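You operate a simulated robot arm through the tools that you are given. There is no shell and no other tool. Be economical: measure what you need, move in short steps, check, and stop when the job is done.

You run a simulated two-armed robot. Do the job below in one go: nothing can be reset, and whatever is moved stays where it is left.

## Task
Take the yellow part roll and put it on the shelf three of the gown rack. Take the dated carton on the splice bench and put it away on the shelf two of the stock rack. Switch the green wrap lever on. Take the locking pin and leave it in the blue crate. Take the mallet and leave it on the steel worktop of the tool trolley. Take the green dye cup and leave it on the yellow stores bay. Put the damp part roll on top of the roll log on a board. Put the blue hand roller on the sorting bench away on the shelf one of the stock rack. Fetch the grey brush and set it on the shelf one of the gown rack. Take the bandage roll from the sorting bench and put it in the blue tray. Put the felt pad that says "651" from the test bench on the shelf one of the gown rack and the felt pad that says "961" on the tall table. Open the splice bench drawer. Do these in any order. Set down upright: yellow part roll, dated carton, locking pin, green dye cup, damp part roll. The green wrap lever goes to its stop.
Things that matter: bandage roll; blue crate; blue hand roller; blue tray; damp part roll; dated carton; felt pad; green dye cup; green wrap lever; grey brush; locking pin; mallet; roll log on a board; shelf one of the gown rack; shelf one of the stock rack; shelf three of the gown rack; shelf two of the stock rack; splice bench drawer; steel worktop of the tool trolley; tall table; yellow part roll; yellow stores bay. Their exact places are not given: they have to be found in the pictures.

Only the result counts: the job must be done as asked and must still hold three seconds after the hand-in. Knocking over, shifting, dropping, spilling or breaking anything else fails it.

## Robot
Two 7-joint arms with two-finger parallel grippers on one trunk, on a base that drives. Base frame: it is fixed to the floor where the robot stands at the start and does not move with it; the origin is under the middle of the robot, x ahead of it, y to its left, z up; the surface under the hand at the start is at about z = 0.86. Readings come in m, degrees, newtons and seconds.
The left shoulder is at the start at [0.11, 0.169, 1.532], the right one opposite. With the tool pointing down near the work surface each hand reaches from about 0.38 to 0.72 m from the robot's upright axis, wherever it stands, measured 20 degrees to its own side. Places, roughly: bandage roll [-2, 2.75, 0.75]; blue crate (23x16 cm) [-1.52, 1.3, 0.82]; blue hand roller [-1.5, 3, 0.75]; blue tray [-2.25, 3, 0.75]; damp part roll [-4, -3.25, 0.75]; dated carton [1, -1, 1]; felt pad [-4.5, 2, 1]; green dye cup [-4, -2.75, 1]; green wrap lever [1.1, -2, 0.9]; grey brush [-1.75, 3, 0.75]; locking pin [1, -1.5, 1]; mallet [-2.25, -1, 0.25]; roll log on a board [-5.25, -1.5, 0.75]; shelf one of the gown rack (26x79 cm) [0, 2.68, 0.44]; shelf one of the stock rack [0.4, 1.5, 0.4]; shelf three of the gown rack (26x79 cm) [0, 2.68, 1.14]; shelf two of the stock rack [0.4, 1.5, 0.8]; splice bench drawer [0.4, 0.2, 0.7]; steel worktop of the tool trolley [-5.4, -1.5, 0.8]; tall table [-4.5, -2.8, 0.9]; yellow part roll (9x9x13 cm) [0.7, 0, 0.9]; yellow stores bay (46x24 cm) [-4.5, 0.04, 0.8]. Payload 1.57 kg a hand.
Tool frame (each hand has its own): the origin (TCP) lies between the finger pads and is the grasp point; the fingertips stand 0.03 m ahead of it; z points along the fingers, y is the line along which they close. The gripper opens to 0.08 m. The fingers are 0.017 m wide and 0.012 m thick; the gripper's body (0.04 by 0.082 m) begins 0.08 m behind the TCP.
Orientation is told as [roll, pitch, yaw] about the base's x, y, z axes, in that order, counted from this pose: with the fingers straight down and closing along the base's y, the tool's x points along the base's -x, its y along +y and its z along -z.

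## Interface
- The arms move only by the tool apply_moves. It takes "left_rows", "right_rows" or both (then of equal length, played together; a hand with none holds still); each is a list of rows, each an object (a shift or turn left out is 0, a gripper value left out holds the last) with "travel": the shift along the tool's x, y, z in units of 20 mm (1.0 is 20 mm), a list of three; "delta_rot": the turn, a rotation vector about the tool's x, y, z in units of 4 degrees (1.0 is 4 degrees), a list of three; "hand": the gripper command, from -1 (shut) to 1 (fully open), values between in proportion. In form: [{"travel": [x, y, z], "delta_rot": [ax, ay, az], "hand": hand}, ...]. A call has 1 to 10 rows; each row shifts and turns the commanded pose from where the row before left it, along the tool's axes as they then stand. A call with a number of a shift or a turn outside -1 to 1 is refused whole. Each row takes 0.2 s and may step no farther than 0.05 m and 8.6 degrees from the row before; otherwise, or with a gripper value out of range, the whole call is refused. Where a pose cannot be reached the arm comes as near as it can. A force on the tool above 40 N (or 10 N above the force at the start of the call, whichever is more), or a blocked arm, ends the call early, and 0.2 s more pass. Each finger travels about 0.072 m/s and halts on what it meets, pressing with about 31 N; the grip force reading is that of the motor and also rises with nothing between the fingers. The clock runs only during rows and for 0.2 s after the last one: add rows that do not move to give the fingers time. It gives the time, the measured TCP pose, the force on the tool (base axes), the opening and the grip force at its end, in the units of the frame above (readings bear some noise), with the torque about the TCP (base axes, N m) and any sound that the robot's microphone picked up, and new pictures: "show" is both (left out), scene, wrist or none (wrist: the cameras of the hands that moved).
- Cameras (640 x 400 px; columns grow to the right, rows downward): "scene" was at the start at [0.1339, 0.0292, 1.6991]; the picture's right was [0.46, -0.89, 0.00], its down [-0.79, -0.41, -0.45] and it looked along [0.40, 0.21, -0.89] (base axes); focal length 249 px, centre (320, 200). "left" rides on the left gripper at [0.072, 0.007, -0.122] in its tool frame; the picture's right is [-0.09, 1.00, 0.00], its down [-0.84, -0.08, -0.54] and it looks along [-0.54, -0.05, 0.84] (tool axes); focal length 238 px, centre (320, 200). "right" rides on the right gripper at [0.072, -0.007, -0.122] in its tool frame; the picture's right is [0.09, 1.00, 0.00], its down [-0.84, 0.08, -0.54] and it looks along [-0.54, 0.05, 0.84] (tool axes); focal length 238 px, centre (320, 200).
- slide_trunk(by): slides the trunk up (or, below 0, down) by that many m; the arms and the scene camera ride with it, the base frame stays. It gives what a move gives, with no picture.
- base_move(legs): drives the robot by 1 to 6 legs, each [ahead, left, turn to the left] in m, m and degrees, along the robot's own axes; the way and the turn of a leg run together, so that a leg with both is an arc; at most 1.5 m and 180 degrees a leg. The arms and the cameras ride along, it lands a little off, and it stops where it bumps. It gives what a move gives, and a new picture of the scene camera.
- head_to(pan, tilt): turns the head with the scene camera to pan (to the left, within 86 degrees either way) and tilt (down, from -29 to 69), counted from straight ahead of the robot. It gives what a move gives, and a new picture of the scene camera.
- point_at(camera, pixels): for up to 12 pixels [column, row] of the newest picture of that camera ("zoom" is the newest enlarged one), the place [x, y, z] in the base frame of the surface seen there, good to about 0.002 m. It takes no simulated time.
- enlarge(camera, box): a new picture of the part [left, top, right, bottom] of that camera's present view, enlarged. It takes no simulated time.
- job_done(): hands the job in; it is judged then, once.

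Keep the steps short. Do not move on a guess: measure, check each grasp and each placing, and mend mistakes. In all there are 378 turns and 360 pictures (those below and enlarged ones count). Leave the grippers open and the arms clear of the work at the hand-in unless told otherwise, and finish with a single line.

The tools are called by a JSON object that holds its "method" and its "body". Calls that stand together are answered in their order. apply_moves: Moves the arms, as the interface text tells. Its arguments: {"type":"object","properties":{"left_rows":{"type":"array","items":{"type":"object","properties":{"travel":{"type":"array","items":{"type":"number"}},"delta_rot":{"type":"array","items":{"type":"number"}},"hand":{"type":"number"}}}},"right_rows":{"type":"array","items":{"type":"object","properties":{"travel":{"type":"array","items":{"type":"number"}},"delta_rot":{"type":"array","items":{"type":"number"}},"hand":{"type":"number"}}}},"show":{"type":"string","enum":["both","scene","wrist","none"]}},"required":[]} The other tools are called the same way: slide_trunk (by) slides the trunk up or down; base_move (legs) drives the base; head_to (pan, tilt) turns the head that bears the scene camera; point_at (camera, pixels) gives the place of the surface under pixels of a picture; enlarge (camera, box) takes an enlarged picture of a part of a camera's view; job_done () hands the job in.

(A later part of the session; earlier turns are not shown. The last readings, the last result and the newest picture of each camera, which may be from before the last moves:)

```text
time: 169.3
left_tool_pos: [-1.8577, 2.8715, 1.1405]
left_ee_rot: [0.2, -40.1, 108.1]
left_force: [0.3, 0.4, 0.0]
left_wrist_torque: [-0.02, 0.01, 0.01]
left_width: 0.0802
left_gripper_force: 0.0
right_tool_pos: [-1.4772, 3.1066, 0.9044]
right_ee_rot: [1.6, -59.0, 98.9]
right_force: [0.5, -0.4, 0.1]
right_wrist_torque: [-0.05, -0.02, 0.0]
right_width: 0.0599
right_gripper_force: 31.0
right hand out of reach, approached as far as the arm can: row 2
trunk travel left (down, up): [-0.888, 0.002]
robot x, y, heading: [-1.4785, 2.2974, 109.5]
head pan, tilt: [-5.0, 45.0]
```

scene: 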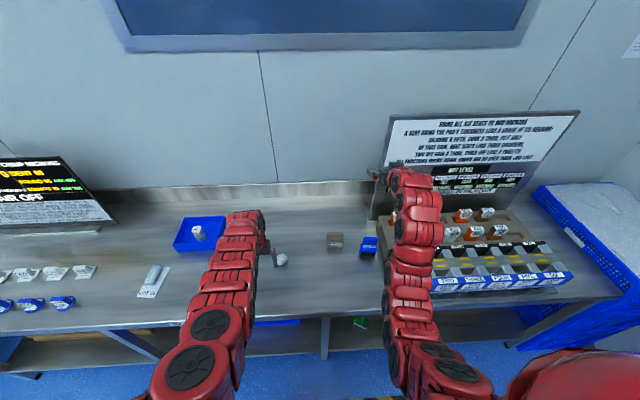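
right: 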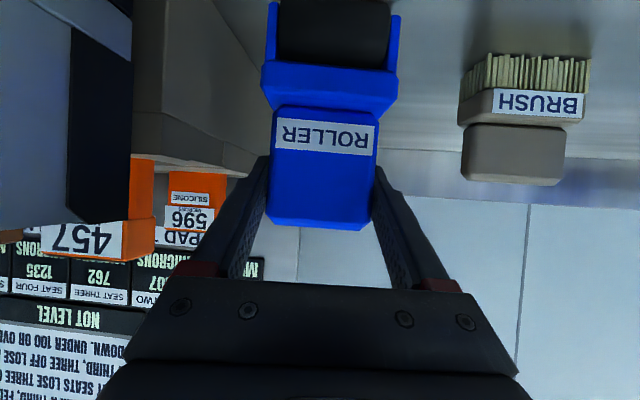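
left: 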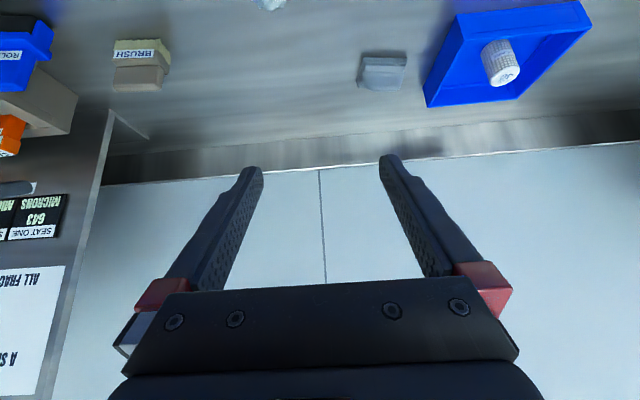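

Roller gripped (6 cm). Lift it, and finish tilting the left hand to 60°.

{"method": "apply_moves", "body": {"right_rows": [{"travel": [-0.866, 0, -0.5]}, {"travel": [-0.866, 0, -0.5]}, {"travel": [-0.866, 0, -0.5]}, {"travel": [-0.866, 0, -0.5]}, {"travel": [-0.866, 0, -0.5]}, {"travel": [-0.866, 0, -0.5]}, {"travel": [-0.866, 0, -0.5]}, {"travel": [-0.866, 0, -0.5]}, {"travel": [-0.866, 0, -0.5]}, {"travel": [-0.866, 0, -0.5]}], "left_rows": [{"delta_rot": [0, -1, 0]}, {"delta_rot": [0, -1, 0]}, {"delta_rot": [0, -1, 0]}, {"delta_rot": [0, -1, 0]}, {"delta_rot": [0, -1, 0]}, {"delta_rot": [0.65, 0, 0.4]}, {"delta_rot": [0.65, 0, 0.4]}, {}, {}, {}], "show": "none"}}

{"method": "base_move", "body": {"legs": [[0, -0.286, 0], [0.13, 0, 0]]}}

{"method": "enlarge", "body": {"camera": "left", "box": [0, 0, 640, 400]}}

```text
time: 171.5
left_tool_pos: [-1.8586, 2.872, 1.1399]
left_ee_rot: [0.7, -60.0, 101.5]
left_force: [-0.3, 0.3, -0.1]
left_wrist_torque: [0.0, 0.01, -0.01]
left_width: 0.0799
left_gripper_force: 0.1
right_tool_pos: [-1.4824, 3.105, 1.1053]
right_ee_rot: [2.0, -59.8, 100.3]
right_force: [0.1, -0.1, -2.5]
right_wrist_torque: [0.0, 0.0, -0.01]
right_width: 0.0598
right_gripper_force: 31.0
trunk travel left (down, up): [-0.888, 0.002]
robot x, y, heading: [-1.4785, 2.2936, 109.6]
head pan, tilt: [-5.0, 45.0]
```

```text
time: 174.4
left_tool_pos: [-1.6319, 3.0906, 1.1417]
left_ee_rot: [0.6, -60.1, 101.5]
left_force: [-0.2, 0.1, 0.1]
left_wrist_torque: [-0.02, 0.0, -0.01]
left_width: 0.0798
left_gripper_force: 0.1
right_tool_pos: [-1.2567, 3.3234, 1.1065]
right_ee_rot: [2.0, -59.9, 100.2]
right_force: [-0.4, -0.1, -2.0]
right_wrist_torque: [0.02, -0.02, -0.03]
right_width: 0.0597
right_gripper_force: 30.5
trunk travel left (down, up): [-0.888, 0.002]
robot x, y, heading: [-1.2507, 2.5161, 109.8]
head pan, tilt: [-5.0, 45.0]
```

scene: 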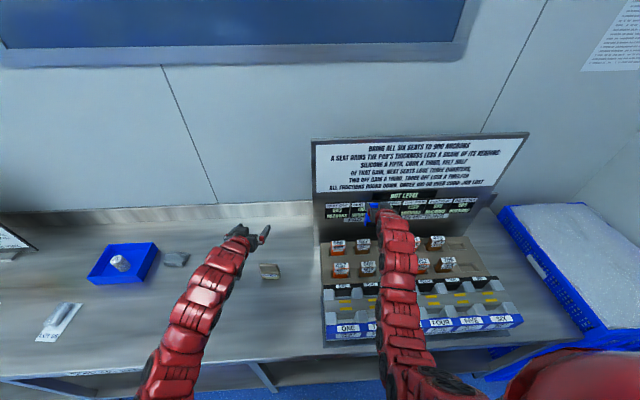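

```text
1.00 times, centred on (320, 200) of left (not enlarged: the box is as wide or as high as the picture)
```

zoom: 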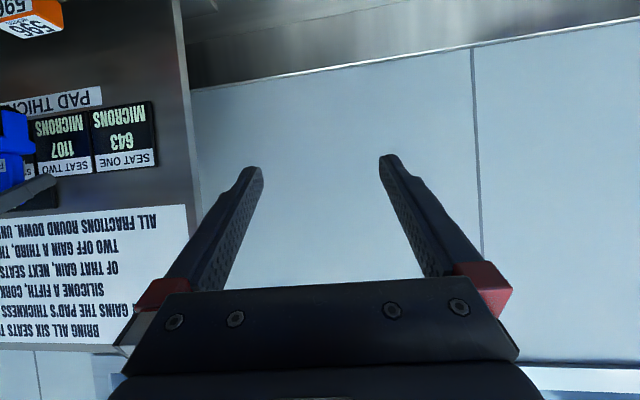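

{"method": "apply_moves", "body": {"left_rows": [{"travel": [0.816, 0, 0.587]}, {"travel": [0.816, 0, 0.587]}, {"travel": [0.816, 0, 0.587]}, {"travel": [0.816, 0, 0.587]}, {"travel": [0.816, 0, 0.587]}, {"travel": [0.816, 0, 0.587]}, {"travel": [0.816, 0, 0.587]}, {"travel": [0.816, 0, 0.587]}, {"travel": [0.816, 0, 0.587]}, {"travel": [0.816, 0, 0.587]}], "show": "wrist"}}

```text
time: 176.6
left_tool_pos: [-1.6384, 3.1118, 0.9406]
left_ee_rot: [0.8, -60.0, 101.5]
left_force: [1.1, 0.5, 0.9]
left_wrist_torque: [0.02, -0.04, 0.0]
left_width: 0.0801
left_gripper_force: 0.1
right_tool_pos: [-1.2578, 3.3246, 1.1064]
right_ee_rot: [2.0, -59.9, 100.4]
right_force: [-0.1, 0.8, -2.0]
right_wrist_torque: [0.0, 0.04, 0.02]
right_width: 0.0597
right_gripper_force: 31.0
trunk travel left (down, up): [-0.888, 0.002]
robot x, y, heading: [-1.2547, 2.5164, 109.6]
head pan, tilt: [-5.0, 45.0]
```

left: 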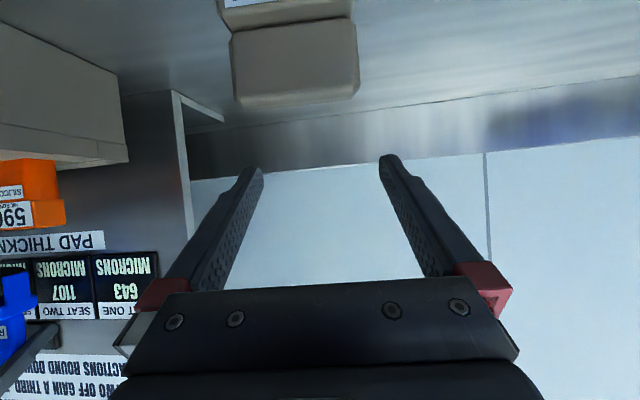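

{"method": "point_at", "body": {"camera": "left", "pixels": [[240, 90], [352, 82], [236, 50], [352, 40], [245, 103], [350, 96]]}}

```text
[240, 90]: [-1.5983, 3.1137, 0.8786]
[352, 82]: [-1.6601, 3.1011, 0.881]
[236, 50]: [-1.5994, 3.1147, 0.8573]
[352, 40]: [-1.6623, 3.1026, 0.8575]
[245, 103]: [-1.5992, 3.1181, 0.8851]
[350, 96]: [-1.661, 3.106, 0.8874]
```

{"method": "apply_moves", "body": {"left_rows": [{"travel": [-0.2, -0.37, 0.35]}, {"travel": [0.6, 0, 0.35]}, {"travel": [0.6, 0, 0.35]}], "show": "wrist"}}

```text
time: 177.4
left_tool_pos: [-1.6345, 3.1206, 0.9127]
left_ee_rot: [0.5, -60.1, 101.7]
left_force: [-0.1, -0.1, 0.2]
left_wrist_torque: [0.03, 0.02, -0.03]
left_width: 0.0799
left_gripper_force: 0.1
right_tool_pos: [-1.2577, 3.325, 1.1051]
right_ee_rot: [1.8, -59.8, 100.4]
right_force: [-0.1, 0.4, -1.4]
right_wrist_torque: [0.01, -0.01, -0.02]
right_width: 0.0599
right_gripper_force: 31.1
trunk travel left (down, up): [-0.888, 0.002]
robot x, y, heading: [-1.2547, 2.514, 110.0]
head pan, tilt: [-5.0, 45.0]
```

left: 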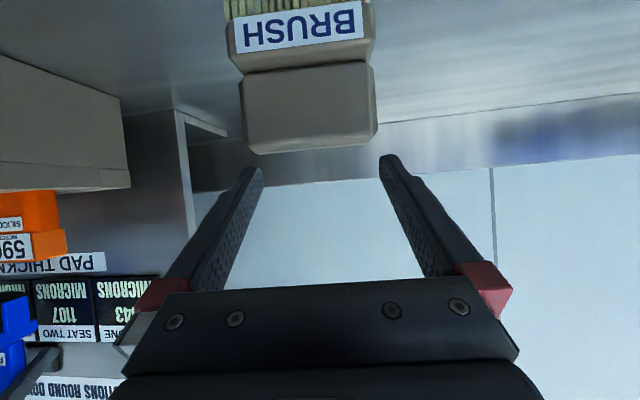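

{"method": "point_at", "body": {"camera": "left", "pixels": [[248, 110], [372, 105], [252, 140], [370, 128]]}}

```text
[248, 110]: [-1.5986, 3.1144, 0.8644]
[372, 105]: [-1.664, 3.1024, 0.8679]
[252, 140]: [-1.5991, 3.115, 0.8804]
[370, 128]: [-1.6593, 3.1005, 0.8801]
```

{"method": "apply_moves", "body": {"left_rows": [{"travel": [0.5, -0.03, 0.29]}, {"travel": [0.5, 0, 0.29]}, {"travel": [0.45, 0, 0.26]}, {"hand": -1}, {"hand": -1}, {"hand": -1}], "show": "wrist"}}

```text
time: 178.8
left_tool_pos: [-1.6337, 3.1189, 0.8806]
left_ee_rot: [0.6, -59.6, 101.7]
left_force: [-0.8, -0.2, 0.8]
left_wrist_torque: [-0.06, -0.04, 0.0]
left_width: 0.0748
left_gripper_force: 31.4
right_tool_pos: [-1.2577, 3.3254, 1.1066]
right_ee_rot: [1.9, -59.8, 100.5]
right_force: [0.9, 0.6, -2.4]
right_wrist_torque: [0.06, 0.0, -0.03]
right_width: 0.0597
right_gripper_force: 31.0
trunk travel left (down, up): [-0.888, 0.002]
robot x, y, heading: [-1.2549, 2.5166, 109.7]
head pan, tilt: [-5.0, 45.0]
```

left: 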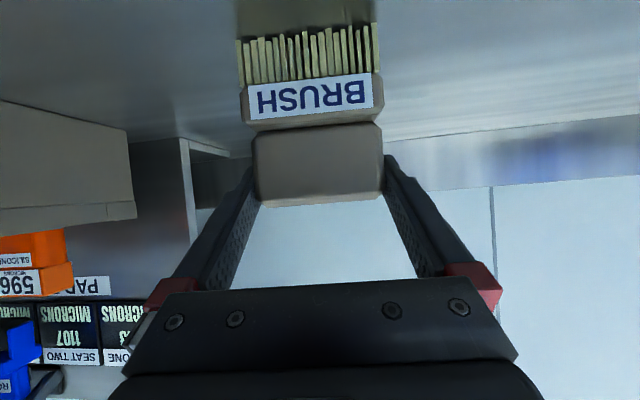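

Brush gripped (7.5 cm). Lift it and draw in the right hand.

{"method": "apply_moves", "body": {"left_rows": [{"travel": [-0.866, 0, -0.5]}, {"travel": [-0.866, 0, -0.5]}, {"travel": [-0.866, 0, -0.5]}, {"travel": [-0.866, 0, -0.5]}, {"travel": [-0.866, 0, -0.5]}, {"travel": [-0.866, 0, -0.5]}, {"travel": [-0.866, 0, -0.5]}, {"travel": [-0.866, 0, -0.5]}, {"travel": [-0.866, 0, -0.5]}], "right_rows": [{"travel": [0.53, 0, -0.92]}, {"travel": [0.53, 0, -0.92]}, {"travel": [0.53, 0, -0.92]}, {"travel": [0.53, 0, -0.92]}, {"travel": [0.53, 0, -0.92]}, {"travel": [0.53, 0, -0.92]}, {"travel": [0.53, 0, -0.92]}, {"travel": [0.53, 0, -0.92]}, {"travel": [0.53, 0, -0.92]}], "show": "scene"}}

```text
time: 180.8
left_tool_pos: [-1.6323, 3.1191, 1.053]
left_ee_rot: [0.7, -60.1, 101.5]
left_force: [-0.6, -0.3, -0.7]
left_wrist_torque: [-0.02, 0.01, 0.0]
left_width: 0.0744
left_gripper_force: 31.1
left hand out of reach, approached as far as the arm can: row 1
right_tool_pos: [-1.2182, 3.1365, 1.1072]
right_ee_rot: [2.1, -59.9, 100.3]
right_force: [0.0, 0.8, -2.0]
right_wrist_torque: [-0.02, -0.02, -0.04]
right_width: 0.0597
right_gripper_force: 31.5
trunk travel left (down, up): [-0.888, 0.002]
robot x, y, heading: [-1.2525, 2.5193, 109.9]
head pan, tilt: [-5.0, 45.0]
```

scene: 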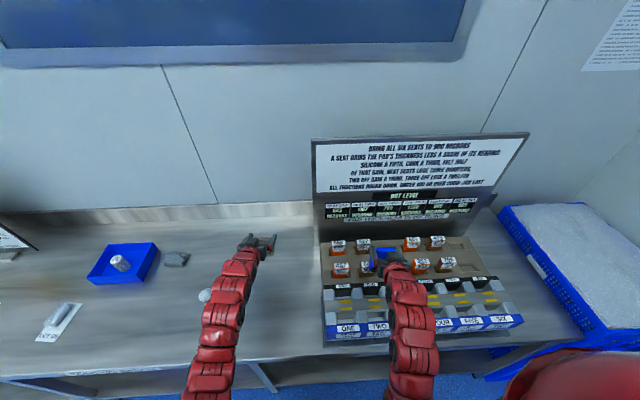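

{"method": "base_move", "body": {"legs": [[-0.43, 0, 0], [0, 0, -91]]}}

{"method": "slide_trunk", "body": {"by": -0.49}}

{"method": "head_to", "body": {"pan": 0, "tilt": 25}}

```text
time: 187.3
left_tool_pos: [-0.5079, 2.4915, 1.0534]
left_ee_rot: [0.7, -59.9, 11.9]
left_force: [-1.1, 0.6, -0.4]
left_wrist_torque: [0.0, 0.03, 0.01]
left_width: 0.0745
left_gripper_force: 30.9
right_tool_pos: [-0.4869, 2.0792, 1.1062]
right_ee_rot: [1.9, -59.9, 10.7]
right_force: [0.5, 0.2, -2.7]
right_wrist_torque: [0.01, 0.0, -0.01]
right_width: 0.0599
right_gripper_force: 31.0
trunk travel left (down, up): [-0.888, 0.002]
robot x, y, heading: [-1.1102, 2.1149, 20.1]
head pan, tilt: [-5.0, 45.0]
```

scene: 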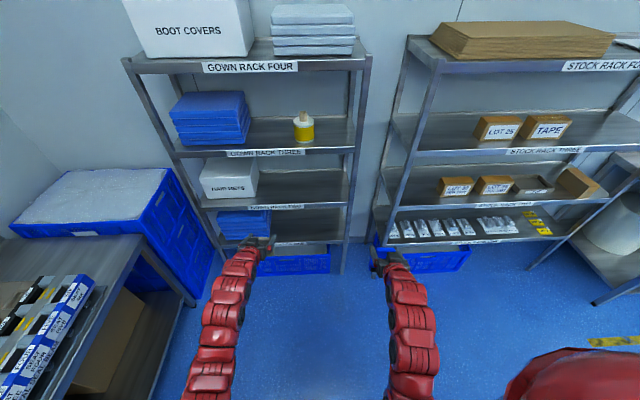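

```text
refused: -0.49 is not a number from -0.4 to 0.4
```

```text
time: 188.1
left_tool_pos: [-0.5083, 2.4924, 1.053]
left_ee_rot: [0.8, -60.0, 11.8]
left_force: [-0.3, -0.3, -1.2]
left_wrist_torque: [0.0, -0.02, 0.05]
left_width: 0.0745
left_gripper_force: 30.6
right_tool_pos: [-0.4872, 2.0792, 1.1059]
right_ee_rot: [2.0, -59.8, 10.6]
right_force: [-0.4, -0.6, -2.1]
right_wrist_torque: [-0.02, -0.01, 0.02]
right_width: 0.0597
right_gripper_force: 31.4
trunk travel left (down, up): [-0.888, 0.002]
robot x, y, heading: [-1.1079, 2.1137, 19.9]
head pan, tilt: [0.0, 25.0]
```

scene: 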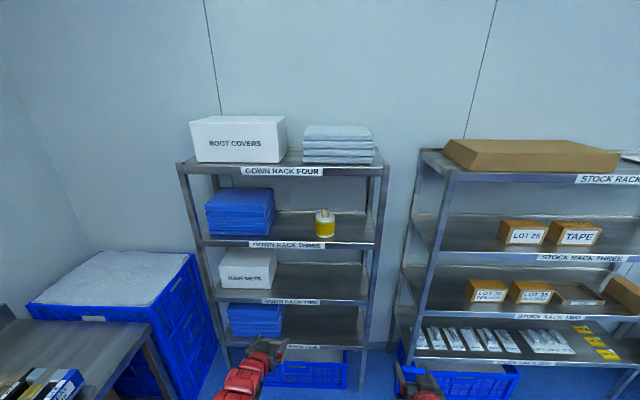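

{"method": "slide_trunk", "body": {"by": -0.4}}

{"method": "slide_trunk", "body": {"by": -0.09}}

{"method": "head_to", "body": {"pan": 0, "tilt": 35}}

{"method": "point_at", "body": {"camera": "scene", "pixels": [[300, 230], [340, 230], [260, 230]]}}

```text
time: 191.9
left_tool_pos: [-0.507, 2.4922, 0.6533]
left_ee_rot: [0.7, -60.0, 11.8]
left_force: [-0.7, -0.4, -1.3]
left_wrist_torque: [-0.01, 0.04, 0.02]
left_width: 0.0747
left_gripper_force: 31.3
right_tool_pos: [-0.4872, 2.0797, 0.7064]
right_ee_rot: [2.0, -59.8, 10.7]
right_force: [0.2, -0.5, -2.1]
right_wrist_torque: [-0.01, -0.01, 0.01]
right_width: 0.0597
right_gripper_force: 31.0
trunk travel left (down, up): [-0.488, 0.402]
robot x, y, heading: [-1.1059, 2.1133, 19.7]
head pan, tilt: [0.0, 25.0]
```

```text
time: 193.2
left_tool_pos: [-0.5074, 2.493, 0.5626]
left_ee_rot: [0.7, -60.0, 11.7]
left_force: [-0.2, -0.3, -0.9]
left_wrist_torque: [-0.04, 0.01, 0.04]
left_width: 0.0744
left_gripper_force: 30.9
right_tool_pos: [-0.488, 2.0774, 0.6158]
right_ee_rot: [2.1, -59.8, 10.6]
right_force: [-1.4, -0.7, -1.6]
right_wrist_torque: [-0.01, 0.02, 0.01]
right_width: 0.0598
right_gripper_force: 31.2
trunk travel left (down, up): [-0.398, 0.492]
robot x, y, heading: [-1.1076, 2.1111, 19.9]
head pan, tilt: [0.0, 25.0]
```

```text
time: 193.9
left_tool_pos: [-0.5073, 2.4941, 0.5623]
left_ee_rot: [0.7, -59.9, 11.8]
left_force: [-0.3, 0.0, -1.5]
left_wrist_torque: [0.01, -0.01, 0.02]
left_width: 0.0746
left_gripper_force: 31.0
right_tool_pos: [-0.4877, 2.0784, 0.6163]
right_ee_rot: [2.0, -59.8, 10.6]
right_force: [0.0, 0.2, -1.6]
right_wrist_torque: [-0.01, -0.02, 0.0]
right_width: 0.0598
right_gripper_force: 30.7
trunk travel left (down, up): [-0.398, 0.492]
robot x, y, heading: [-1.1098, 2.1109, 19.9]
head pan, tilt: [0.0, 35.0]
```

scene: 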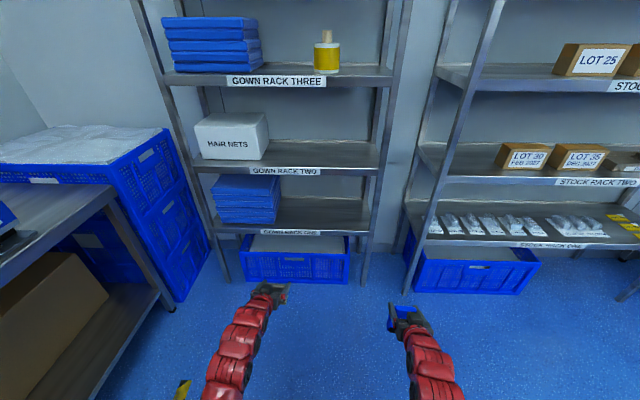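

```text
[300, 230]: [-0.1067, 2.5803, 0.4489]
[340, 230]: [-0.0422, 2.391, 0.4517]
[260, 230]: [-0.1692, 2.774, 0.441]
```

{"method": "apply_moves", "body": {"left_rows": [{"travel": [-0.44, 0, 0.76]}, {"travel": [-0.44, 0, 0.76]}, {"travel": [-0.44, 0, 0.76]}, {"travel": [-0.44, 0, 0.76]}], "show": "none"}}

{"method": "base_move", "body": {"legs": [[0, -0.085, -0.5], [0.26, 0, 0]]}}

```text
time: 194.9
left_tool_pos: [-0.4398, 2.5061, 0.5636]
left_ee_rot: [0.7, -59.9, 11.6]
left_force: [0.1, 0.0, -0.5]
left_wrist_torque: [-0.01, 0.01, 0.02]
left_width: 0.0745
left_gripper_force: 30.8
right_tool_pos: [-0.487, 2.078, 0.6156]
right_ee_rot: [2.0, -59.7, 10.6]
right_force: [-0.7, -1.0, -1.9]
right_wrist_torque: [-0.01, 0.02, 0.01]
right_width: 0.0597
right_gripper_force: 31.1
trunk travel left (down, up): [-0.398, 0.492]
robot x, y, heading: [-1.1086, 2.1134, 19.9]
head pan, tilt: [0.0, 35.0]
```

```text
time: 197.4
left_tool_pos: [-0.1647, 2.5005, 0.5641]
left_ee_rot: [0.7, -60.0, 10.9]
left_force: [0.9, -0.8, -0.4]
left_wrist_torque: [0.0, 0.0, -0.01]
left_width: 0.0745
left_gripper_force: 31.0
right_tool_pos: [-0.2195, 2.0735, 0.6163]
right_ee_rot: [1.9, -59.7, 9.7]
right_force: [-0.5, 0.2, -2.0]
right_wrist_torque: [-0.01, -0.05, 0.01]
right_width: 0.0596
right_gripper_force: 30.8
trunk travel left (down, up): [-0.398, 0.492]
robot x, y, heading: [-0.8396, 2.1148, 19.3]
head pan, tilt: [0.0, 35.0]
```

scene: 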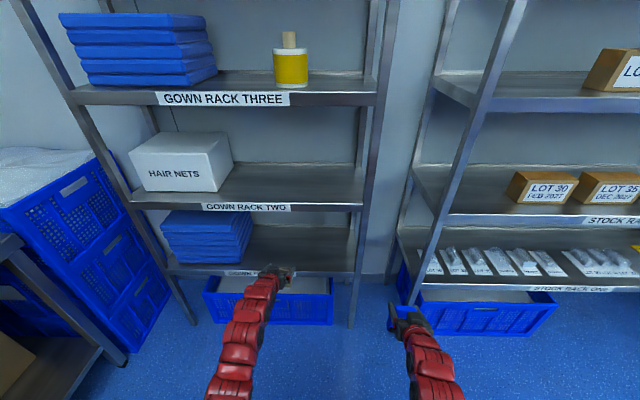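

{"method": "base_move", "body": {"legs": [[0.14, 0.01, 0]]}}

{"method": "slide_trunk", "body": {"by": -0.03}}

```text
time: 198.8
left_tool_pos: [-0.0345, 2.5581, 0.5633]
left_ee_rot: [0.5, -59.9, 11.1]
left_force: [0.2, 0.8, -2.0]
left_wrist_torque: [0.0, -0.02, 0.03]
left_width: 0.0744
left_gripper_force: 30.8
right_tool_pos: [-0.087, 2.1309, 0.6159]
right_ee_rot: [1.9, -59.7, 9.9]
right_force: [-1.3, 0.4, -2.0]
right_wrist_torque: [-0.02, -0.02, 0.03]
right_width: 0.0597
right_gripper_force: 31.0
trunk travel left (down, up): [-0.398, 0.492]
robot x, y, heading: [-0.7086, 2.1784, 19.1]
head pan, tilt: [0.0, 35.0]
```

scene: 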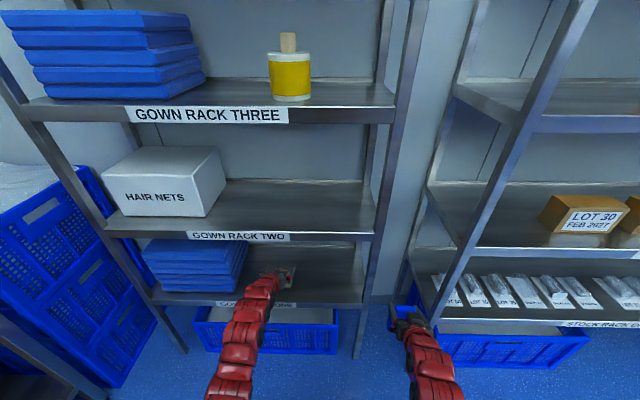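

```text
time: 199.5
left_tool_pos: [-0.0357, 2.5588, 0.534]
left_ee_rot: [0.7, -60.0, 11.0]
left_force: [0.2, 0.1, -1.6]
left_wrist_torque: [0.01, 0.01, -0.03]
left_width: 0.0748
left_gripper_force: 31.0
right_tool_pos: [-0.0883, 2.1312, 0.5865]
right_ee_rot: [2.1, -59.8, 9.8]
right_force: [0.1, 0.8, -1.8]
right_wrist_torque: [-0.01, -0.01, -0.01]
right_width: 0.0596
right_gripper_force: 30.7
trunk travel left (down, up): [-0.368, 0.522]
robot x, y, heading: [-0.7094, 2.1705, 19.2]
head pan, tilt: [0.0, 35.0]
```

{"method": "slide_trunk", "body": {"by": -0.006}}

{"method": "apply_moves", "body": {"left_rows": [{"hand": 1}, {"hand": 1}, {"hand": 1}], "show": "wrist"}}

```text
time: 200.1
left_tool_pos: [-0.0338, 2.559, 0.5313]
left_ee_rot: [0.7, -60.3, 10.9]
left_force: [0.5, 0.3, 12.8]
left_wrist_torque: [-0.45, 0.06, 0.01]
left_width: 0.0744
left_gripper_force: 31.3
right_tool_pos: [-0.0889, 2.1293, 0.5812]
right_ee_rot: [2.0, -59.9, 9.7]
right_force: [-0.1, -0.1, -1.1]
right_wrist_torque: [0.01, -0.02, -0.02]
right_width: 0.0596
right_gripper_force: 31.1
trunk travel left (down, up): [-0.362, 0.528]
robot x, y, heading: [-0.7092, 2.1706, 19.2]
head pan, tilt: [0.0, 35.0]
```

```text
time: 200.8
left_tool_pos: [-0.034, 2.5585, 0.5283]
left_ee_rot: [0.7, -60.0, 11.0]
left_force: [-0.5, 0.0, 0.2]
left_wrist_torque: [0.0, 0.02, 0.0]
left_width: 0.08
left_gripper_force: 0.1
right_tool_pos: [-0.089, 2.13, 0.5797]
right_ee_rot: [2.0, -59.9, 9.7]
right_force: [0.7, 0.0, -2.3]
right_wrist_torque: [0.0, -0.02, -0.01]
right_width: 0.06
right_gripper_force: 30.8
trunk travel left (down, up): [-0.362, 0.528]
robot x, y, heading: [-0.7089, 2.169, 19.2]
head pan, tilt: [0.0, 35.0]
```

left: 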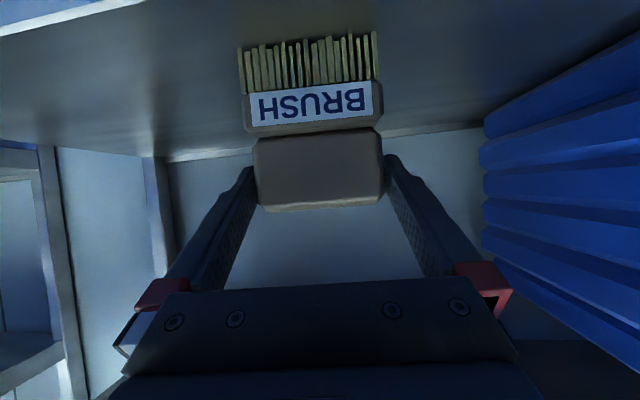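

{"method": "slide_trunk", "body": {"by": 0.06}}

{"method": "base_move", "body": {"legs": [[-0.25, 0, 0]]}}

```text
time: 201.8
left_tool_pos: [-0.0351, 2.5593, 0.5886]
left_ee_rot: [0.7, -60.0, 10.9]
left_force: [-0.1, 0.1, -0.8]
left_wrist_torque: [-0.03, -0.02, 0.03]
left_width: 0.0799
left_gripper_force: 0.0
right_tool_pos: [-0.0879, 2.1303, 0.6406]
right_ee_rot: [2.0, -59.8, 9.8]
right_force: [0.9, 0.8, -2.3]
right_wrist_torque: [0.02, -0.02, 0.01]
right_width: 0.0598
right_gripper_force: 31.1
trunk travel left (down, up): [-0.422, 0.468]
robot x, y, heading: [-0.7077, 2.1746, 19.2]
head pan, tilt: [0.0, 35.0]
```

```text
time: 203.7
left_tool_pos: [-0.2651, 2.4757, 0.5876]
left_ee_rot: [0.7, -60.0, 10.8]
left_force: [-0.2, 0.2, 0.0]
left_wrist_torque: [0.04, 0.03, -0.02]
left_width: 0.08
left_gripper_force: 0.1
right_tool_pos: [-0.3224, 2.048, 0.6411]
right_ee_rot: [2.0, -59.8, 9.6]
right_force: [0.4, 1.1, -1.2]
right_wrist_torque: [0.02, 0.0, 0.0]
right_width: 0.0597
right_gripper_force: 31.2
trunk travel left (down, up): [-0.422, 0.468]
robot x, y, heading: [-0.9423, 2.0907, 19.1]
head pan, tilt: [0.0, 35.0]
```

scene: 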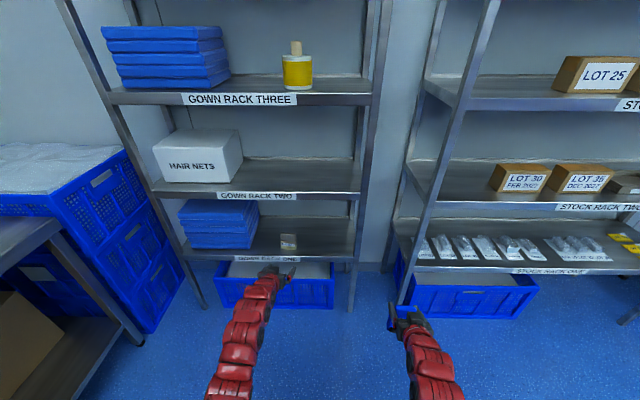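

Brush is on gown shelf one. Look at stock shelf one for a free spot.

{"method": "head_to", "body": {"pan": -40, "tilt": 25}}

{"method": "enlarge", "body": {"camera": "scene", "box": [180, 150, 520, 360]}}

```text
time: 204.7
left_tool_pos: [-0.2666, 2.4748, 0.5881]
left_ee_rot: [0.7, -59.9, 10.8]
left_force: [-0.4, 0.2, 0.8]
left_wrist_torque: [-0.01, 0.01, 0.02]
left_width: 0.08
left_gripper_force: 0.1
right_tool_pos: [-0.321, 2.0463, 0.6405]
right_ee_rot: [2.0, -59.7, 9.7]
right_force: [0.6, -0.6, -1.6]
right_wrist_torque: [-0.01, -0.01, 0.03]
right_width: 0.0598
right_gripper_force: 31.0
trunk travel left (down, up): [-0.422, 0.468]
robot x, y, heading: [-0.9418, 2.0918, 19.0]
head pan, tilt: [-40.0, 25.0]
```

scene: 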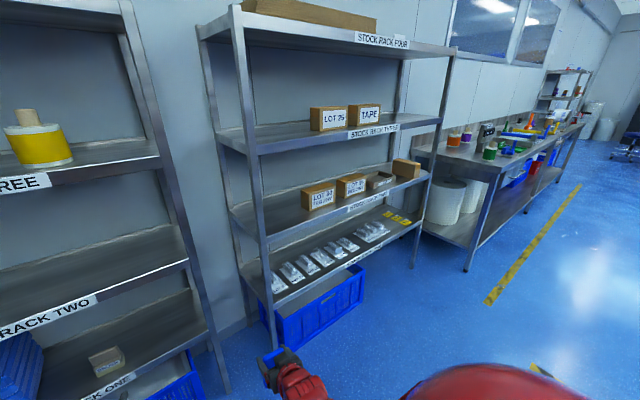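

```text
1.88 times, centred on (350, 255) of scene
```

zoom: 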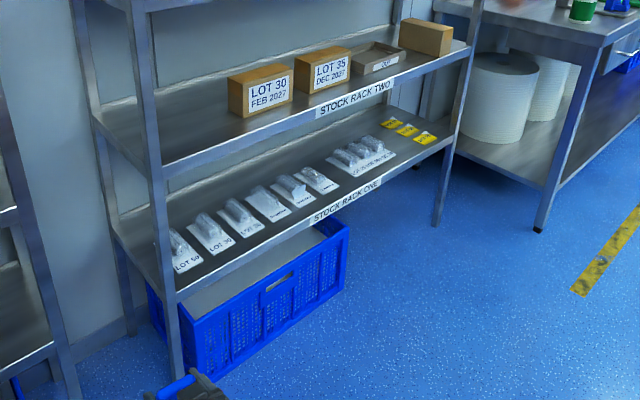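

{"method": "point_at", "body": {"camera": "zoom", "pixels": [[396, 155], [415, 143], [436, 138], [440, 148], [425, 145], [385, 122], [410, 160], [150, 215], [185, 270], [205, 265], [335, 190], [355, 172]]}}

```text
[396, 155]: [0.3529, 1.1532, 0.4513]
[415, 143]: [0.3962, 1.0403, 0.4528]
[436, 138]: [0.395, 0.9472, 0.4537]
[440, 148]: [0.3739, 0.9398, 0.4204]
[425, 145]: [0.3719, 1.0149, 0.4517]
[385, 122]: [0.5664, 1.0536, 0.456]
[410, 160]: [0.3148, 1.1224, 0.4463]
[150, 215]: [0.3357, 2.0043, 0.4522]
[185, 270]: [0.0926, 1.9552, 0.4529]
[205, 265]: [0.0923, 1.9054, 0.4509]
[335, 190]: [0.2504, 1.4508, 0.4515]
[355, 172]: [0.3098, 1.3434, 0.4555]
```

Free gap on stock shelf one at u≈0.915 (≈(0.39, 1.10)). Retract the left hand and drive right along the corridor.

{"method": "apply_moves", "body": {"left_rows": [{"travel": [0.5, 0, -0.866]}, {"travel": [0.5, 0, -0.866]}, {"travel": [0.5, 0, -0.866]}, {"travel": [0.5, 0, -0.866]}, {"travel": [0.5, 0, -0.866]}, {"travel": [0.5, 0, -0.866]}, {"travel": [0.5, 0, -0.866]}, {"travel": [0.5, 0, -0.866]}, {"travel": [0.5, 0, -0.866]}, {"travel": [0.5, 0, -0.866]}], "show": "none"}}

{"method": "base_move", "body": {"legs": [[0.11, 0, 0], [0, -1.12, 0]]}}

{"method": "head_to", "body": {"pan": -15, "tilt": 35}}

```text
time: 206.9
left_tool_pos: [-0.4635, 2.4355, 0.5849]
left_ee_rot: [0.7, -60.0, 10.9]
left_force: [0.3, -0.2, -0.6]
left_wrist_torque: [0.01, 0.01, 0.01]
left_width: 0.08
left_gripper_force: 0.0
right_tool_pos: [-0.3214, 2.0472, 0.6404]
right_ee_rot: [2.0, -59.8, 9.5]
right_force: [-0.4, -0.1, -1.5]
right_wrist_torque: [0.0, 0.02, 0.0]
right_width: 0.0598
right_gripper_force: 30.7
trunk travel left (down, up): [-0.422, 0.468]
robot x, y, heading: [-0.9458, 2.0917, 19.2]
head pan, tilt: [-40.0, 25.0]
```

```text
time: 213.4
left_tool_pos: [0.0018, 1.4142, 0.5863]
left_ee_rot: [0.7, -60.0, 10.5]
left_force: [-0.7, -0.1, -0.2]
left_wrist_torque: [-0.01, 0.01, -0.02]
left_width: 0.0798
left_gripper_force: 0.1
right_tool_pos: [0.1427, 1.0265, 0.6396]
right_ee_rot: [2.0, -59.8, 9.3]
right_force: [-0.2, -0.3, -2.2]
right_wrist_torque: [-0.02, -0.01, 0.0]
right_width: 0.0597
right_gripper_force: 31.3
trunk travel left (down, up): [-0.422, 0.468]
robot x, y, heading: [-0.4779, 1.0728, 18.6]
head pan, tilt: [-40.0, 25.0]
```

scene: 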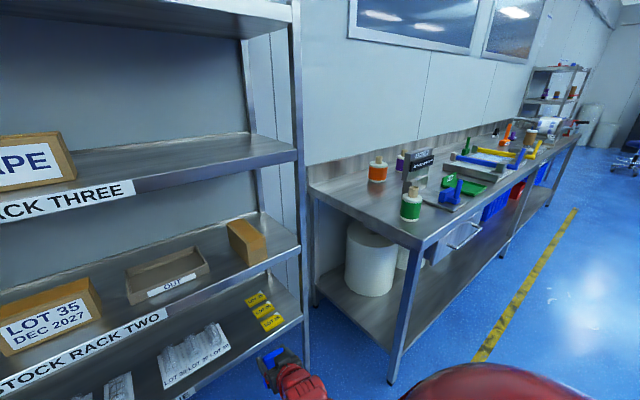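

```text
time: 214.3
left_tool_pos: [0.0017, 1.4147, 0.5862]
left_ee_rot: [0.7, -60.1, 10.7]
left_force: [-0.8, 0.4, -0.4]
left_wrist_torque: [-0.03, 0.03, -0.02]
left_width: 0.0798
left_gripper_force: 0.1
right_tool_pos: [0.1425, 1.0253, 0.6401]
right_ee_rot: [1.9, -59.8, 9.4]
right_force: [-0.2, 0.6, -2.3]
right_wrist_torque: [-0.02, -0.01, -0.02]
right_width: 0.0596
right_gripper_force: 30.9
trunk travel left (down, up): [-0.422, 0.468]
robot x, y, heading: [-0.4785, 1.0723, 18.9]
head pan, tilt: [-15.0, 35.0]
```

scene: 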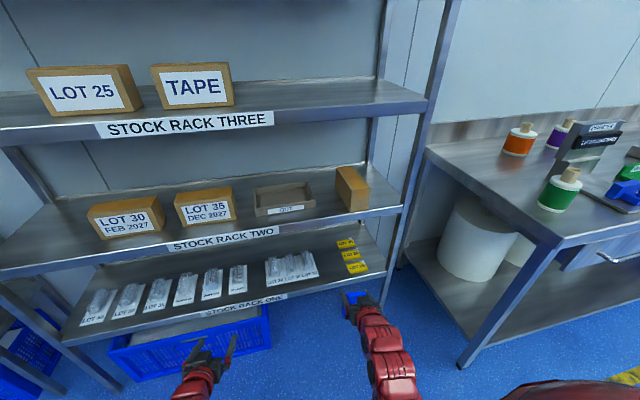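

{"method": "point_at", "body": {"camera": "scene", "pixels": [[318, 272], [312, 255], [346, 274], [338, 250], [330, 262], [330, 278], [370, 262]]}}

```text
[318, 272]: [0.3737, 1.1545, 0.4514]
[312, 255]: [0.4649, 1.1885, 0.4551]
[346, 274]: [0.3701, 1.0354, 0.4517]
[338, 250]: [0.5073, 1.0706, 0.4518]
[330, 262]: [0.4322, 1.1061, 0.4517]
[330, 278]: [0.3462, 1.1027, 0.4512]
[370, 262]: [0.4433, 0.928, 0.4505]
```

{"method": "apply_moves", "body": {"right_rows": [{"delta_rot": [-0.69, 0, -0.4]}, {"delta_rot": [-0.69, 0, -0.4]}, {"delta_rot": [-0.69, 0, -0.4]}, {"travel": [-0.43, -0.07, 0.74]}, {"travel": [-0.43, -0.07, 0.74]}, {"travel": [-0.43, -0.07, 0.74]}, {"travel": [-0.43, -0.07, 0.74]}, {"travel": [-0.43, -0.07, 0.74]}, {"travel": [-0.43, -0.07, 0.74]}, {"travel": [-0.43, -0.07, 0.74]}], "show": "none"}}

{"method": "base_move", "body": {"legs": [[0.145, 0, 0]]}}

{"method": "slide_trunk", "body": {"by": -0.083}}

```text
time: 216.5
left_tool_pos: [0.0027, 1.4142, 0.5856]
left_ee_rot: [0.7, -60.0, 10.5]
left_force: [-0.1, -0.4, 0.8]
left_wrist_torque: [0.01, -0.01, 0.02]
left_width: 0.0801
left_gripper_force: 0.1
right_tool_pos: [0.2587, 1.0593, 0.6388]
right_ee_rot: [2.1, -59.8, 18.9]
right_force: [0.1, 0.3, -1.1]
right_wrist_torque: [-0.02, -0.03, 0.0]
right_width: 0.0598
right_gripper_force: 30.7
trunk travel left (down, up): [-0.422, 0.468]
robot x, y, heading: [-0.4788, 1.0736, 18.8]
head pan, tilt: [-15.0, 35.0]
```

```text
time: 217.8
left_tool_pos: [0.1383, 1.4594, 0.5863]
left_ee_rot: [0.7, -59.9, 10.6]
left_force: [-0.3, 0.0, 0.9]
left_wrist_torque: [0.0, 0.03, 0.0]
left_width: 0.0799
left_gripper_force: 0.1
right_tool_pos: [0.3928, 1.1046, 0.6409]
right_ee_rot: [1.9, -59.9, 18.9]
right_force: [-0.1, -0.2, -2.5]
right_wrist_torque: [0.0, -0.02, -0.01]
right_width: 0.0593
right_gripper_force: 31.2
trunk travel left (down, up): [-0.422, 0.468]
robot x, y, heading: [-0.3427, 1.1197, 18.4]
head pan, tilt: [-15.0, 35.0]
```

scene: 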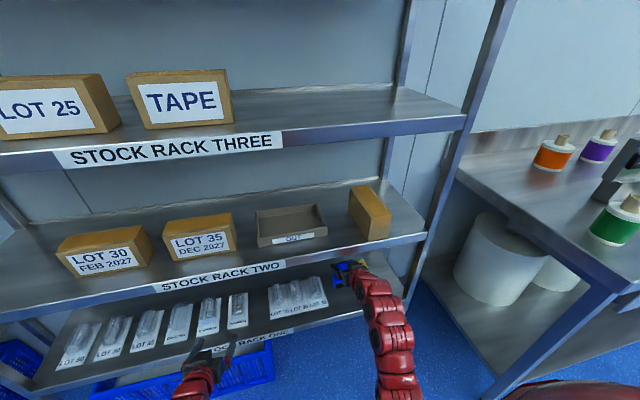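

```text
time: 219.0
left_tool_pos: [0.1364, 1.4599, 0.5036]
left_ee_rot: [0.7, -60.1, 10.6]
left_force: [1.2, 0.0, -1.0]
left_wrist_torque: [0.0, 0.0, -0.02]
left_width: 0.0799
left_gripper_force: 0.0
right_tool_pos: [0.3915, 1.1043, 0.5573]
right_ee_rot: [2.0, -59.8, 18.9]
right_force: [0.1, 0.0, -1.3]
right_wrist_torque: [0.03, -0.04, 0.0]
right_width: 0.0598
right_gripper_force: 31.3
trunk travel left (down, up): [-0.339, 0.551]
robot x, y, heading: [-0.3453, 1.1197, 18.8]
head pan, tilt: [-15.0, 35.0]
```

{"method": "slide_trunk", "body": {"by": -0.007}}

{"method": "apply_moves", "body": {"right_rows": [{"hand": 1}, {"hand": 1}, {"hand": 1}], "show": "wrist"}}

{"method": "slide_trunk", "body": {"by": 0.07}}

{"method": "base_move", "body": {"legs": [[-0.3, 0, 0]]}}

```text
time: 219.6
left_tool_pos: [0.1354, 1.4591, 0.4965]
left_ee_rot: [0.6, -60.0, 10.6]
left_force: [0.0, -0.8, -0.3]
left_wrist_torque: [0.02, -0.01, -0.02]
left_width: 0.0799
left_gripper_force: 0.1
right_tool_pos: [0.3922, 1.1029, 0.5549]
right_ee_rot: [1.8, -60.3, 19.1]
right_force: [-1.8, 0.7, 14.1]
right_wrist_torque: [-0.5, 0.11, -0.04]
right_width: 0.0596
right_gripper_force: 31.0
trunk travel left (down, up): [-0.332, 0.558]
robot x, y, heading: [-0.3412, 1.1168, 18.8]
head pan, tilt: [-15.0, 35.0]
```

```text
time: 220.4
left_tool_pos: [0.1367, 1.4606, 0.4966]
left_ee_rot: [0.6, -59.9, 10.7]
left_force: [-0.7, -0.4, 0.4]
left_wrist_torque: [-0.03, 0.0, 0.0]
left_width: 0.0799
left_gripper_force: 0.1
right_tool_pos: [0.3917, 1.1048, 0.5504]
right_ee_rot: [2.0, -59.9, 19.0]
right_force: [-0.8, 0.1, -0.7]
right_wrist_torque: [0.01, 0.01, -0.01]
right_width: 0.0799
right_gripper_force: 0.1
trunk travel left (down, up): [-0.332, 0.558]
robot x, y, heading: [-0.3483, 1.1185, 18.7]
head pan, tilt: [-15.0, 35.0]
```

right: 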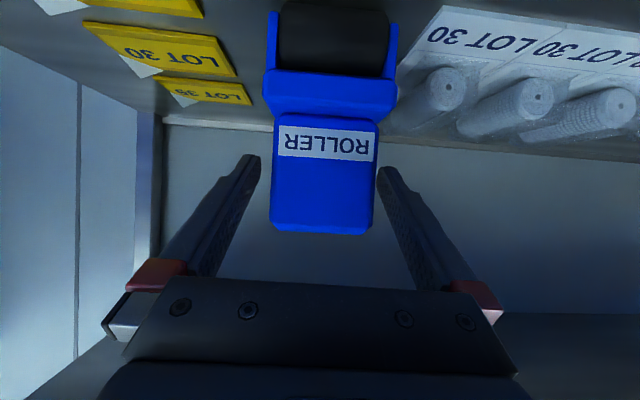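

```text
time: 221.5
left_tool_pos: [0.1369, 1.4577, 0.5654]
left_ee_rot: [0.7, -60.1, 10.6]
left_force: [-0.1, 0.1, 0.4]
left_wrist_torque: [-0.04, -0.02, -0.02]
left_width: 0.0802
left_gripper_force: 0.1
right_tool_pos: [0.392, 1.1044, 0.6205]
right_ee_rot: [2.0, -59.8, 19.0]
right_force: [-0.6, 0.1, -0.1]
right_wrist_torque: [-0.01, 0.0, 0.04]
right_width: 0.0799
right_gripper_force: 0.0
trunk travel left (down, up): [-0.402, 0.488]
robot x, y, heading: [-0.3432, 1.1183, 18.8]
head pan, tilt: [-15.0, 35.0]
```

```text
time: 223.5
left_tool_pos: [-0.1433, 1.3626, 0.5678]
left_ee_rot: [0.8, -60.0, 10.3]
left_force: [-0.3, -1.6, 0.5]
left_wrist_torque: [0.0, -0.01, -0.01]
left_width: 0.0799
left_gripper_force: 0.0
right_tool_pos: [0.1108, 1.0069, 0.6214]
right_ee_rot: [2.0, -60.0, 18.7]
right_force: [-0.7, -0.2, 0.2]
right_wrist_torque: [0.0, 0.02, -0.04]
right_width: 0.08
right_gripper_force: 0.1
trunk travel left (down, up): [-0.402, 0.488]
robot x, y, heading: [-0.6232, 1.0266, 18.5]
head pan, tilt: [-15.0, 35.0]
```

scene: 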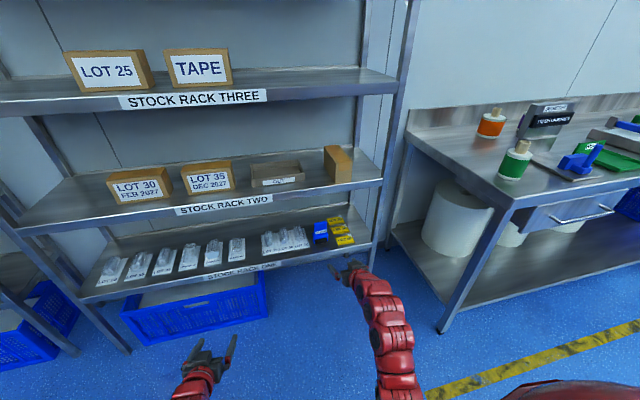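

Roller is on stock shelf one. Next the drawer: enlarge its handle.

{"method": "enlarge", "body": {"camera": "scene", "box": [480, 170, 640, 270]}}

{"method": "point_at", "body": {"camera": "zoom", "pixels": [[285, 193], [400, 172], [500, 150], [550, 138], [340, 150], [430, 130], [300, 150], [420, 165], [350, 230], [240, 180]]}}

```text
4.00 times, centred on (560, 220) of scene
```

zoom: 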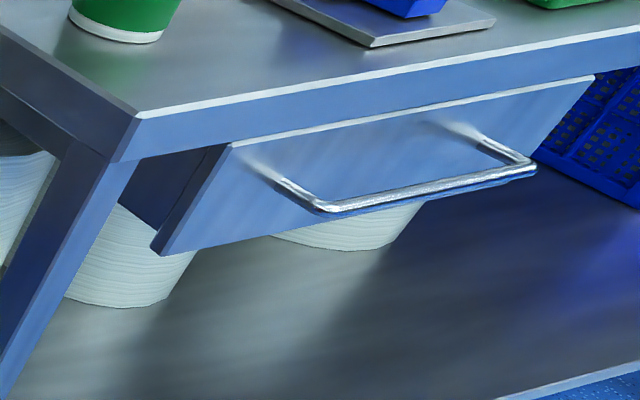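

```text
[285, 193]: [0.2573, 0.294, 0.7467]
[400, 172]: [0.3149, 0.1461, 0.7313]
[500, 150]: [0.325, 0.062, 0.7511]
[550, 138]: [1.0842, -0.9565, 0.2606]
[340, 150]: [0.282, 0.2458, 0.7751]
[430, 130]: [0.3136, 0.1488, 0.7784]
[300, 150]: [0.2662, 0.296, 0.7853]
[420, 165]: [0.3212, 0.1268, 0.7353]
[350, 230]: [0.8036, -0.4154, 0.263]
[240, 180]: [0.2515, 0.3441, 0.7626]
```

{"method": "point_at", "body": {"camera": "zoom", "pixels": [[330, 208], [380, 199], [420, 191], [450, 186], [500, 177], [528, 168], [310, 200], [300, 190], [515, 158]]}}

```text
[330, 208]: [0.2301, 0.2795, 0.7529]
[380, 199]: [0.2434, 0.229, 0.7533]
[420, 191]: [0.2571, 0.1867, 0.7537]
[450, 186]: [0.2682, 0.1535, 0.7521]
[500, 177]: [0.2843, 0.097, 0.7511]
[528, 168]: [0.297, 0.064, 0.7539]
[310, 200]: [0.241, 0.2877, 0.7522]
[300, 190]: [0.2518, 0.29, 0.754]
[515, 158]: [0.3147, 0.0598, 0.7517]
```

Drawer bar is at z 0.753, about 4 cm in front of the drawer, centre ≈(0.261, 0.173). I roll the right hand 90° about its axis so the fingers close above/below the bar.

{"method": "apply_moves", "body": {"right_rows": [{"delta_rot": [0, 0, 1]}, {"delta_rot": [0, 0, 1]}, {"delta_rot": [0, 0, 1]}, {"delta_rot": [0, 0, 1]}, {"delta_rot": [0, 0, 1]}, {"delta_rot": [0, 0, 1]}, {"delta_rot": [0, 0, 1]}, {"delta_rot": [0, 0, 1]}, {"delta_rot": [0, 0, 1]}, {"delta_rot": [0, 0, 1]}], "show": "none"}}

{"method": "apply_moves", "body": {"right_rows": [{"delta_rot": [0, 0, 1]}, {"delta_rot": [0, 0, 1]}, {"delta_rot": [0, 0, 1]}, {"delta_rot": [0, 0, 1]}, {"delta_rot": [0, 0, 1]}, {"delta_rot": [0, 0, 1]}, {"delta_rot": [0, 0, 1]}, {"delta_rot": [0, 0, 1]}, {"delta_rot": [0, 0, 1]}, {"delta_rot": [0, 0, 1]}], "show": "none"}}

{"method": "apply_moves", "body": {"right_rows": [{"delta_rot": [0, 0, 1]}, {"delta_rot": [0, 0, 1]}, {"delta_rot": [0, 0, 0.5]}], "show": "wrist"}}

```text
time: 225.7
left_tool_pos: [-0.1435, 1.3621, 0.5659]
left_ee_rot: [0.7, -60.0, 10.4]
left_force: [-1.0, 0.2, 0.6]
left_wrist_torque: [0.0, -0.01, -0.01]
left_width: 0.08
left_gripper_force: 0.2
right_tool_pos: [0.1115, 1.0076, 0.6211]
right_ee_rot: [48.7, -40.6, -39.2]
right_force: [0.5, -0.5, 0.0]
right_wrist_torque: [-0.03, -0.01, 0.0]
right_width: 0.0801
right_gripper_force: 0.0
trunk travel left (down, up): [-0.402, 0.488]
robot x, y, heading: [-0.6233, 1.0194, 18.5]
head pan, tilt: [-15.0, 35.0]
```

```text
time: 227.9
left_tool_pos: [-0.1423, 1.363, 0.5661]
left_ee_rot: [0.8, -60.0, 10.4]
left_force: [1.2, -0.3, -0.4]
left_wrist_torque: [0.01, 0.0, 0.0]
left_width: 0.08
left_gripper_force: 0.1
right_tool_pos: [0.1103, 1.008, 0.6214]
right_ee_rot: [59.7, -7.5, -64.4]
right_force: [0.4, 0.2, 0.4]
right_wrist_torque: [0.02, 0.01, -0.04]
right_width: 0.0799
right_gripper_force: 0.0
trunk travel left (down, up): [-0.402, 0.488]
robot x, y, heading: [-0.6224, 1.0219, 18.7]
head pan, tilt: [-15.0, 35.0]
```

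```text
time: 228.7
left_tool_pos: [-0.1427, 1.3628, 0.5657]
left_ee_rot: [0.8, -60.1, 10.4]
left_force: [0.5, 0.0, -0.5]
left_wrist_torque: [0.02, 0.02, 0.02]
left_width: 0.0799
left_gripper_force: 0.0
right_tool_pos: [0.1119, 1.007, 0.6221]
right_ee_rot: [59.9, 0.9, -69.6]
right_force: [0.7, -0.5, -0.5]
right_wrist_torque: [0.03, 0.02, 0.01]
right_width: 0.08
right_gripper_force: 0.0
trunk travel left (down, up): [-0.402, 0.488]
robot x, y, heading: [-0.623, 1.0272, 18.5]
head pan, tilt: [-15.0, 35.0]
```

right: 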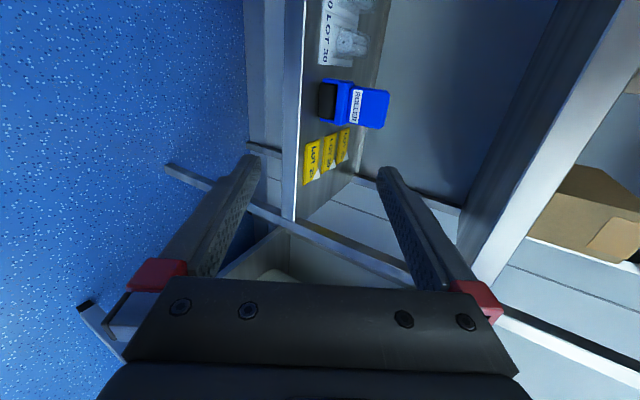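

{"method": "slide_trunk", "body": {"by": 0.131}}

{"method": "base_move", "body": {"legs": [[-0.22, 0, 0.5], [0, -0.835, 0]]}}

{"method": "enlarge", "body": {"camera": "right", "box": [0, 0, 640, 400]}}

```text
time: 230.3
left_tool_pos: [-0.1425, 1.3625, 0.697]
left_ee_rot: [0.7, -59.9, 10.4]
left_force: [0.4, 0.4, 0.7]
left_wrist_torque: [0.0, 0.03, 0.02]
left_width: 0.0799
left_gripper_force: 0.1
right_tool_pos: [0.1109, 1.0078, 0.7511]
right_ee_rot: [59.9, 0.9, -69.5]
right_force: [0.3, 0.6, 0.5]
right_wrist_torque: [0.02, 0.0, 0.01]
right_width: 0.0803
right_gripper_force: 0.1
trunk travel left (down, up): [-0.533, 0.357]
robot x, y, heading: [-0.6222, 1.0201, 18.6]
head pan, tilt: [-15.0, 35.0]
```

```text
time: 231.3
left_tool_pos: [-0.1686, 1.3443, 0.6959]
left_ee_rot: [0.8, -59.9, 9.8]
left_force: [0.0, -0.7, -0.8]
left_wrist_torque: [0.02, -0.02, 0.03]
left_width: 0.0799
left_gripper_force: 0.1
right_tool_pos: [0.0815, 0.9872, 0.7512]
right_ee_rot: [60.0, 1.0, -70.1]
right_force: [0.4, 0.3, -0.8]
right_wrist_torque: [0.03, 0.01, 0.01]
right_width: 0.0798
right_gripper_force: 0.1
trunk travel left (down, up): [-0.533, 0.357]
robot x, y, heading: [-0.6543, 1.0092, 18.2]
head pan, tilt: [-15.0, 35.0]
stopped in leg 1: the robot was blocked; the commanded pose is now the measured one
```

scene: 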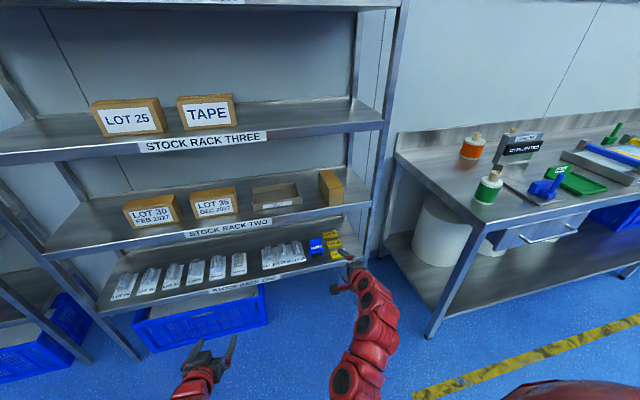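

```text
1.00 times, centred on (320, 200) of right (not enlarged: the box is as wide or as high as the picture)
```

zoom: 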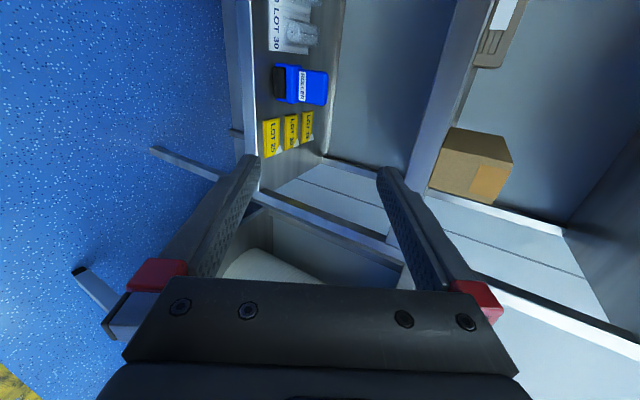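

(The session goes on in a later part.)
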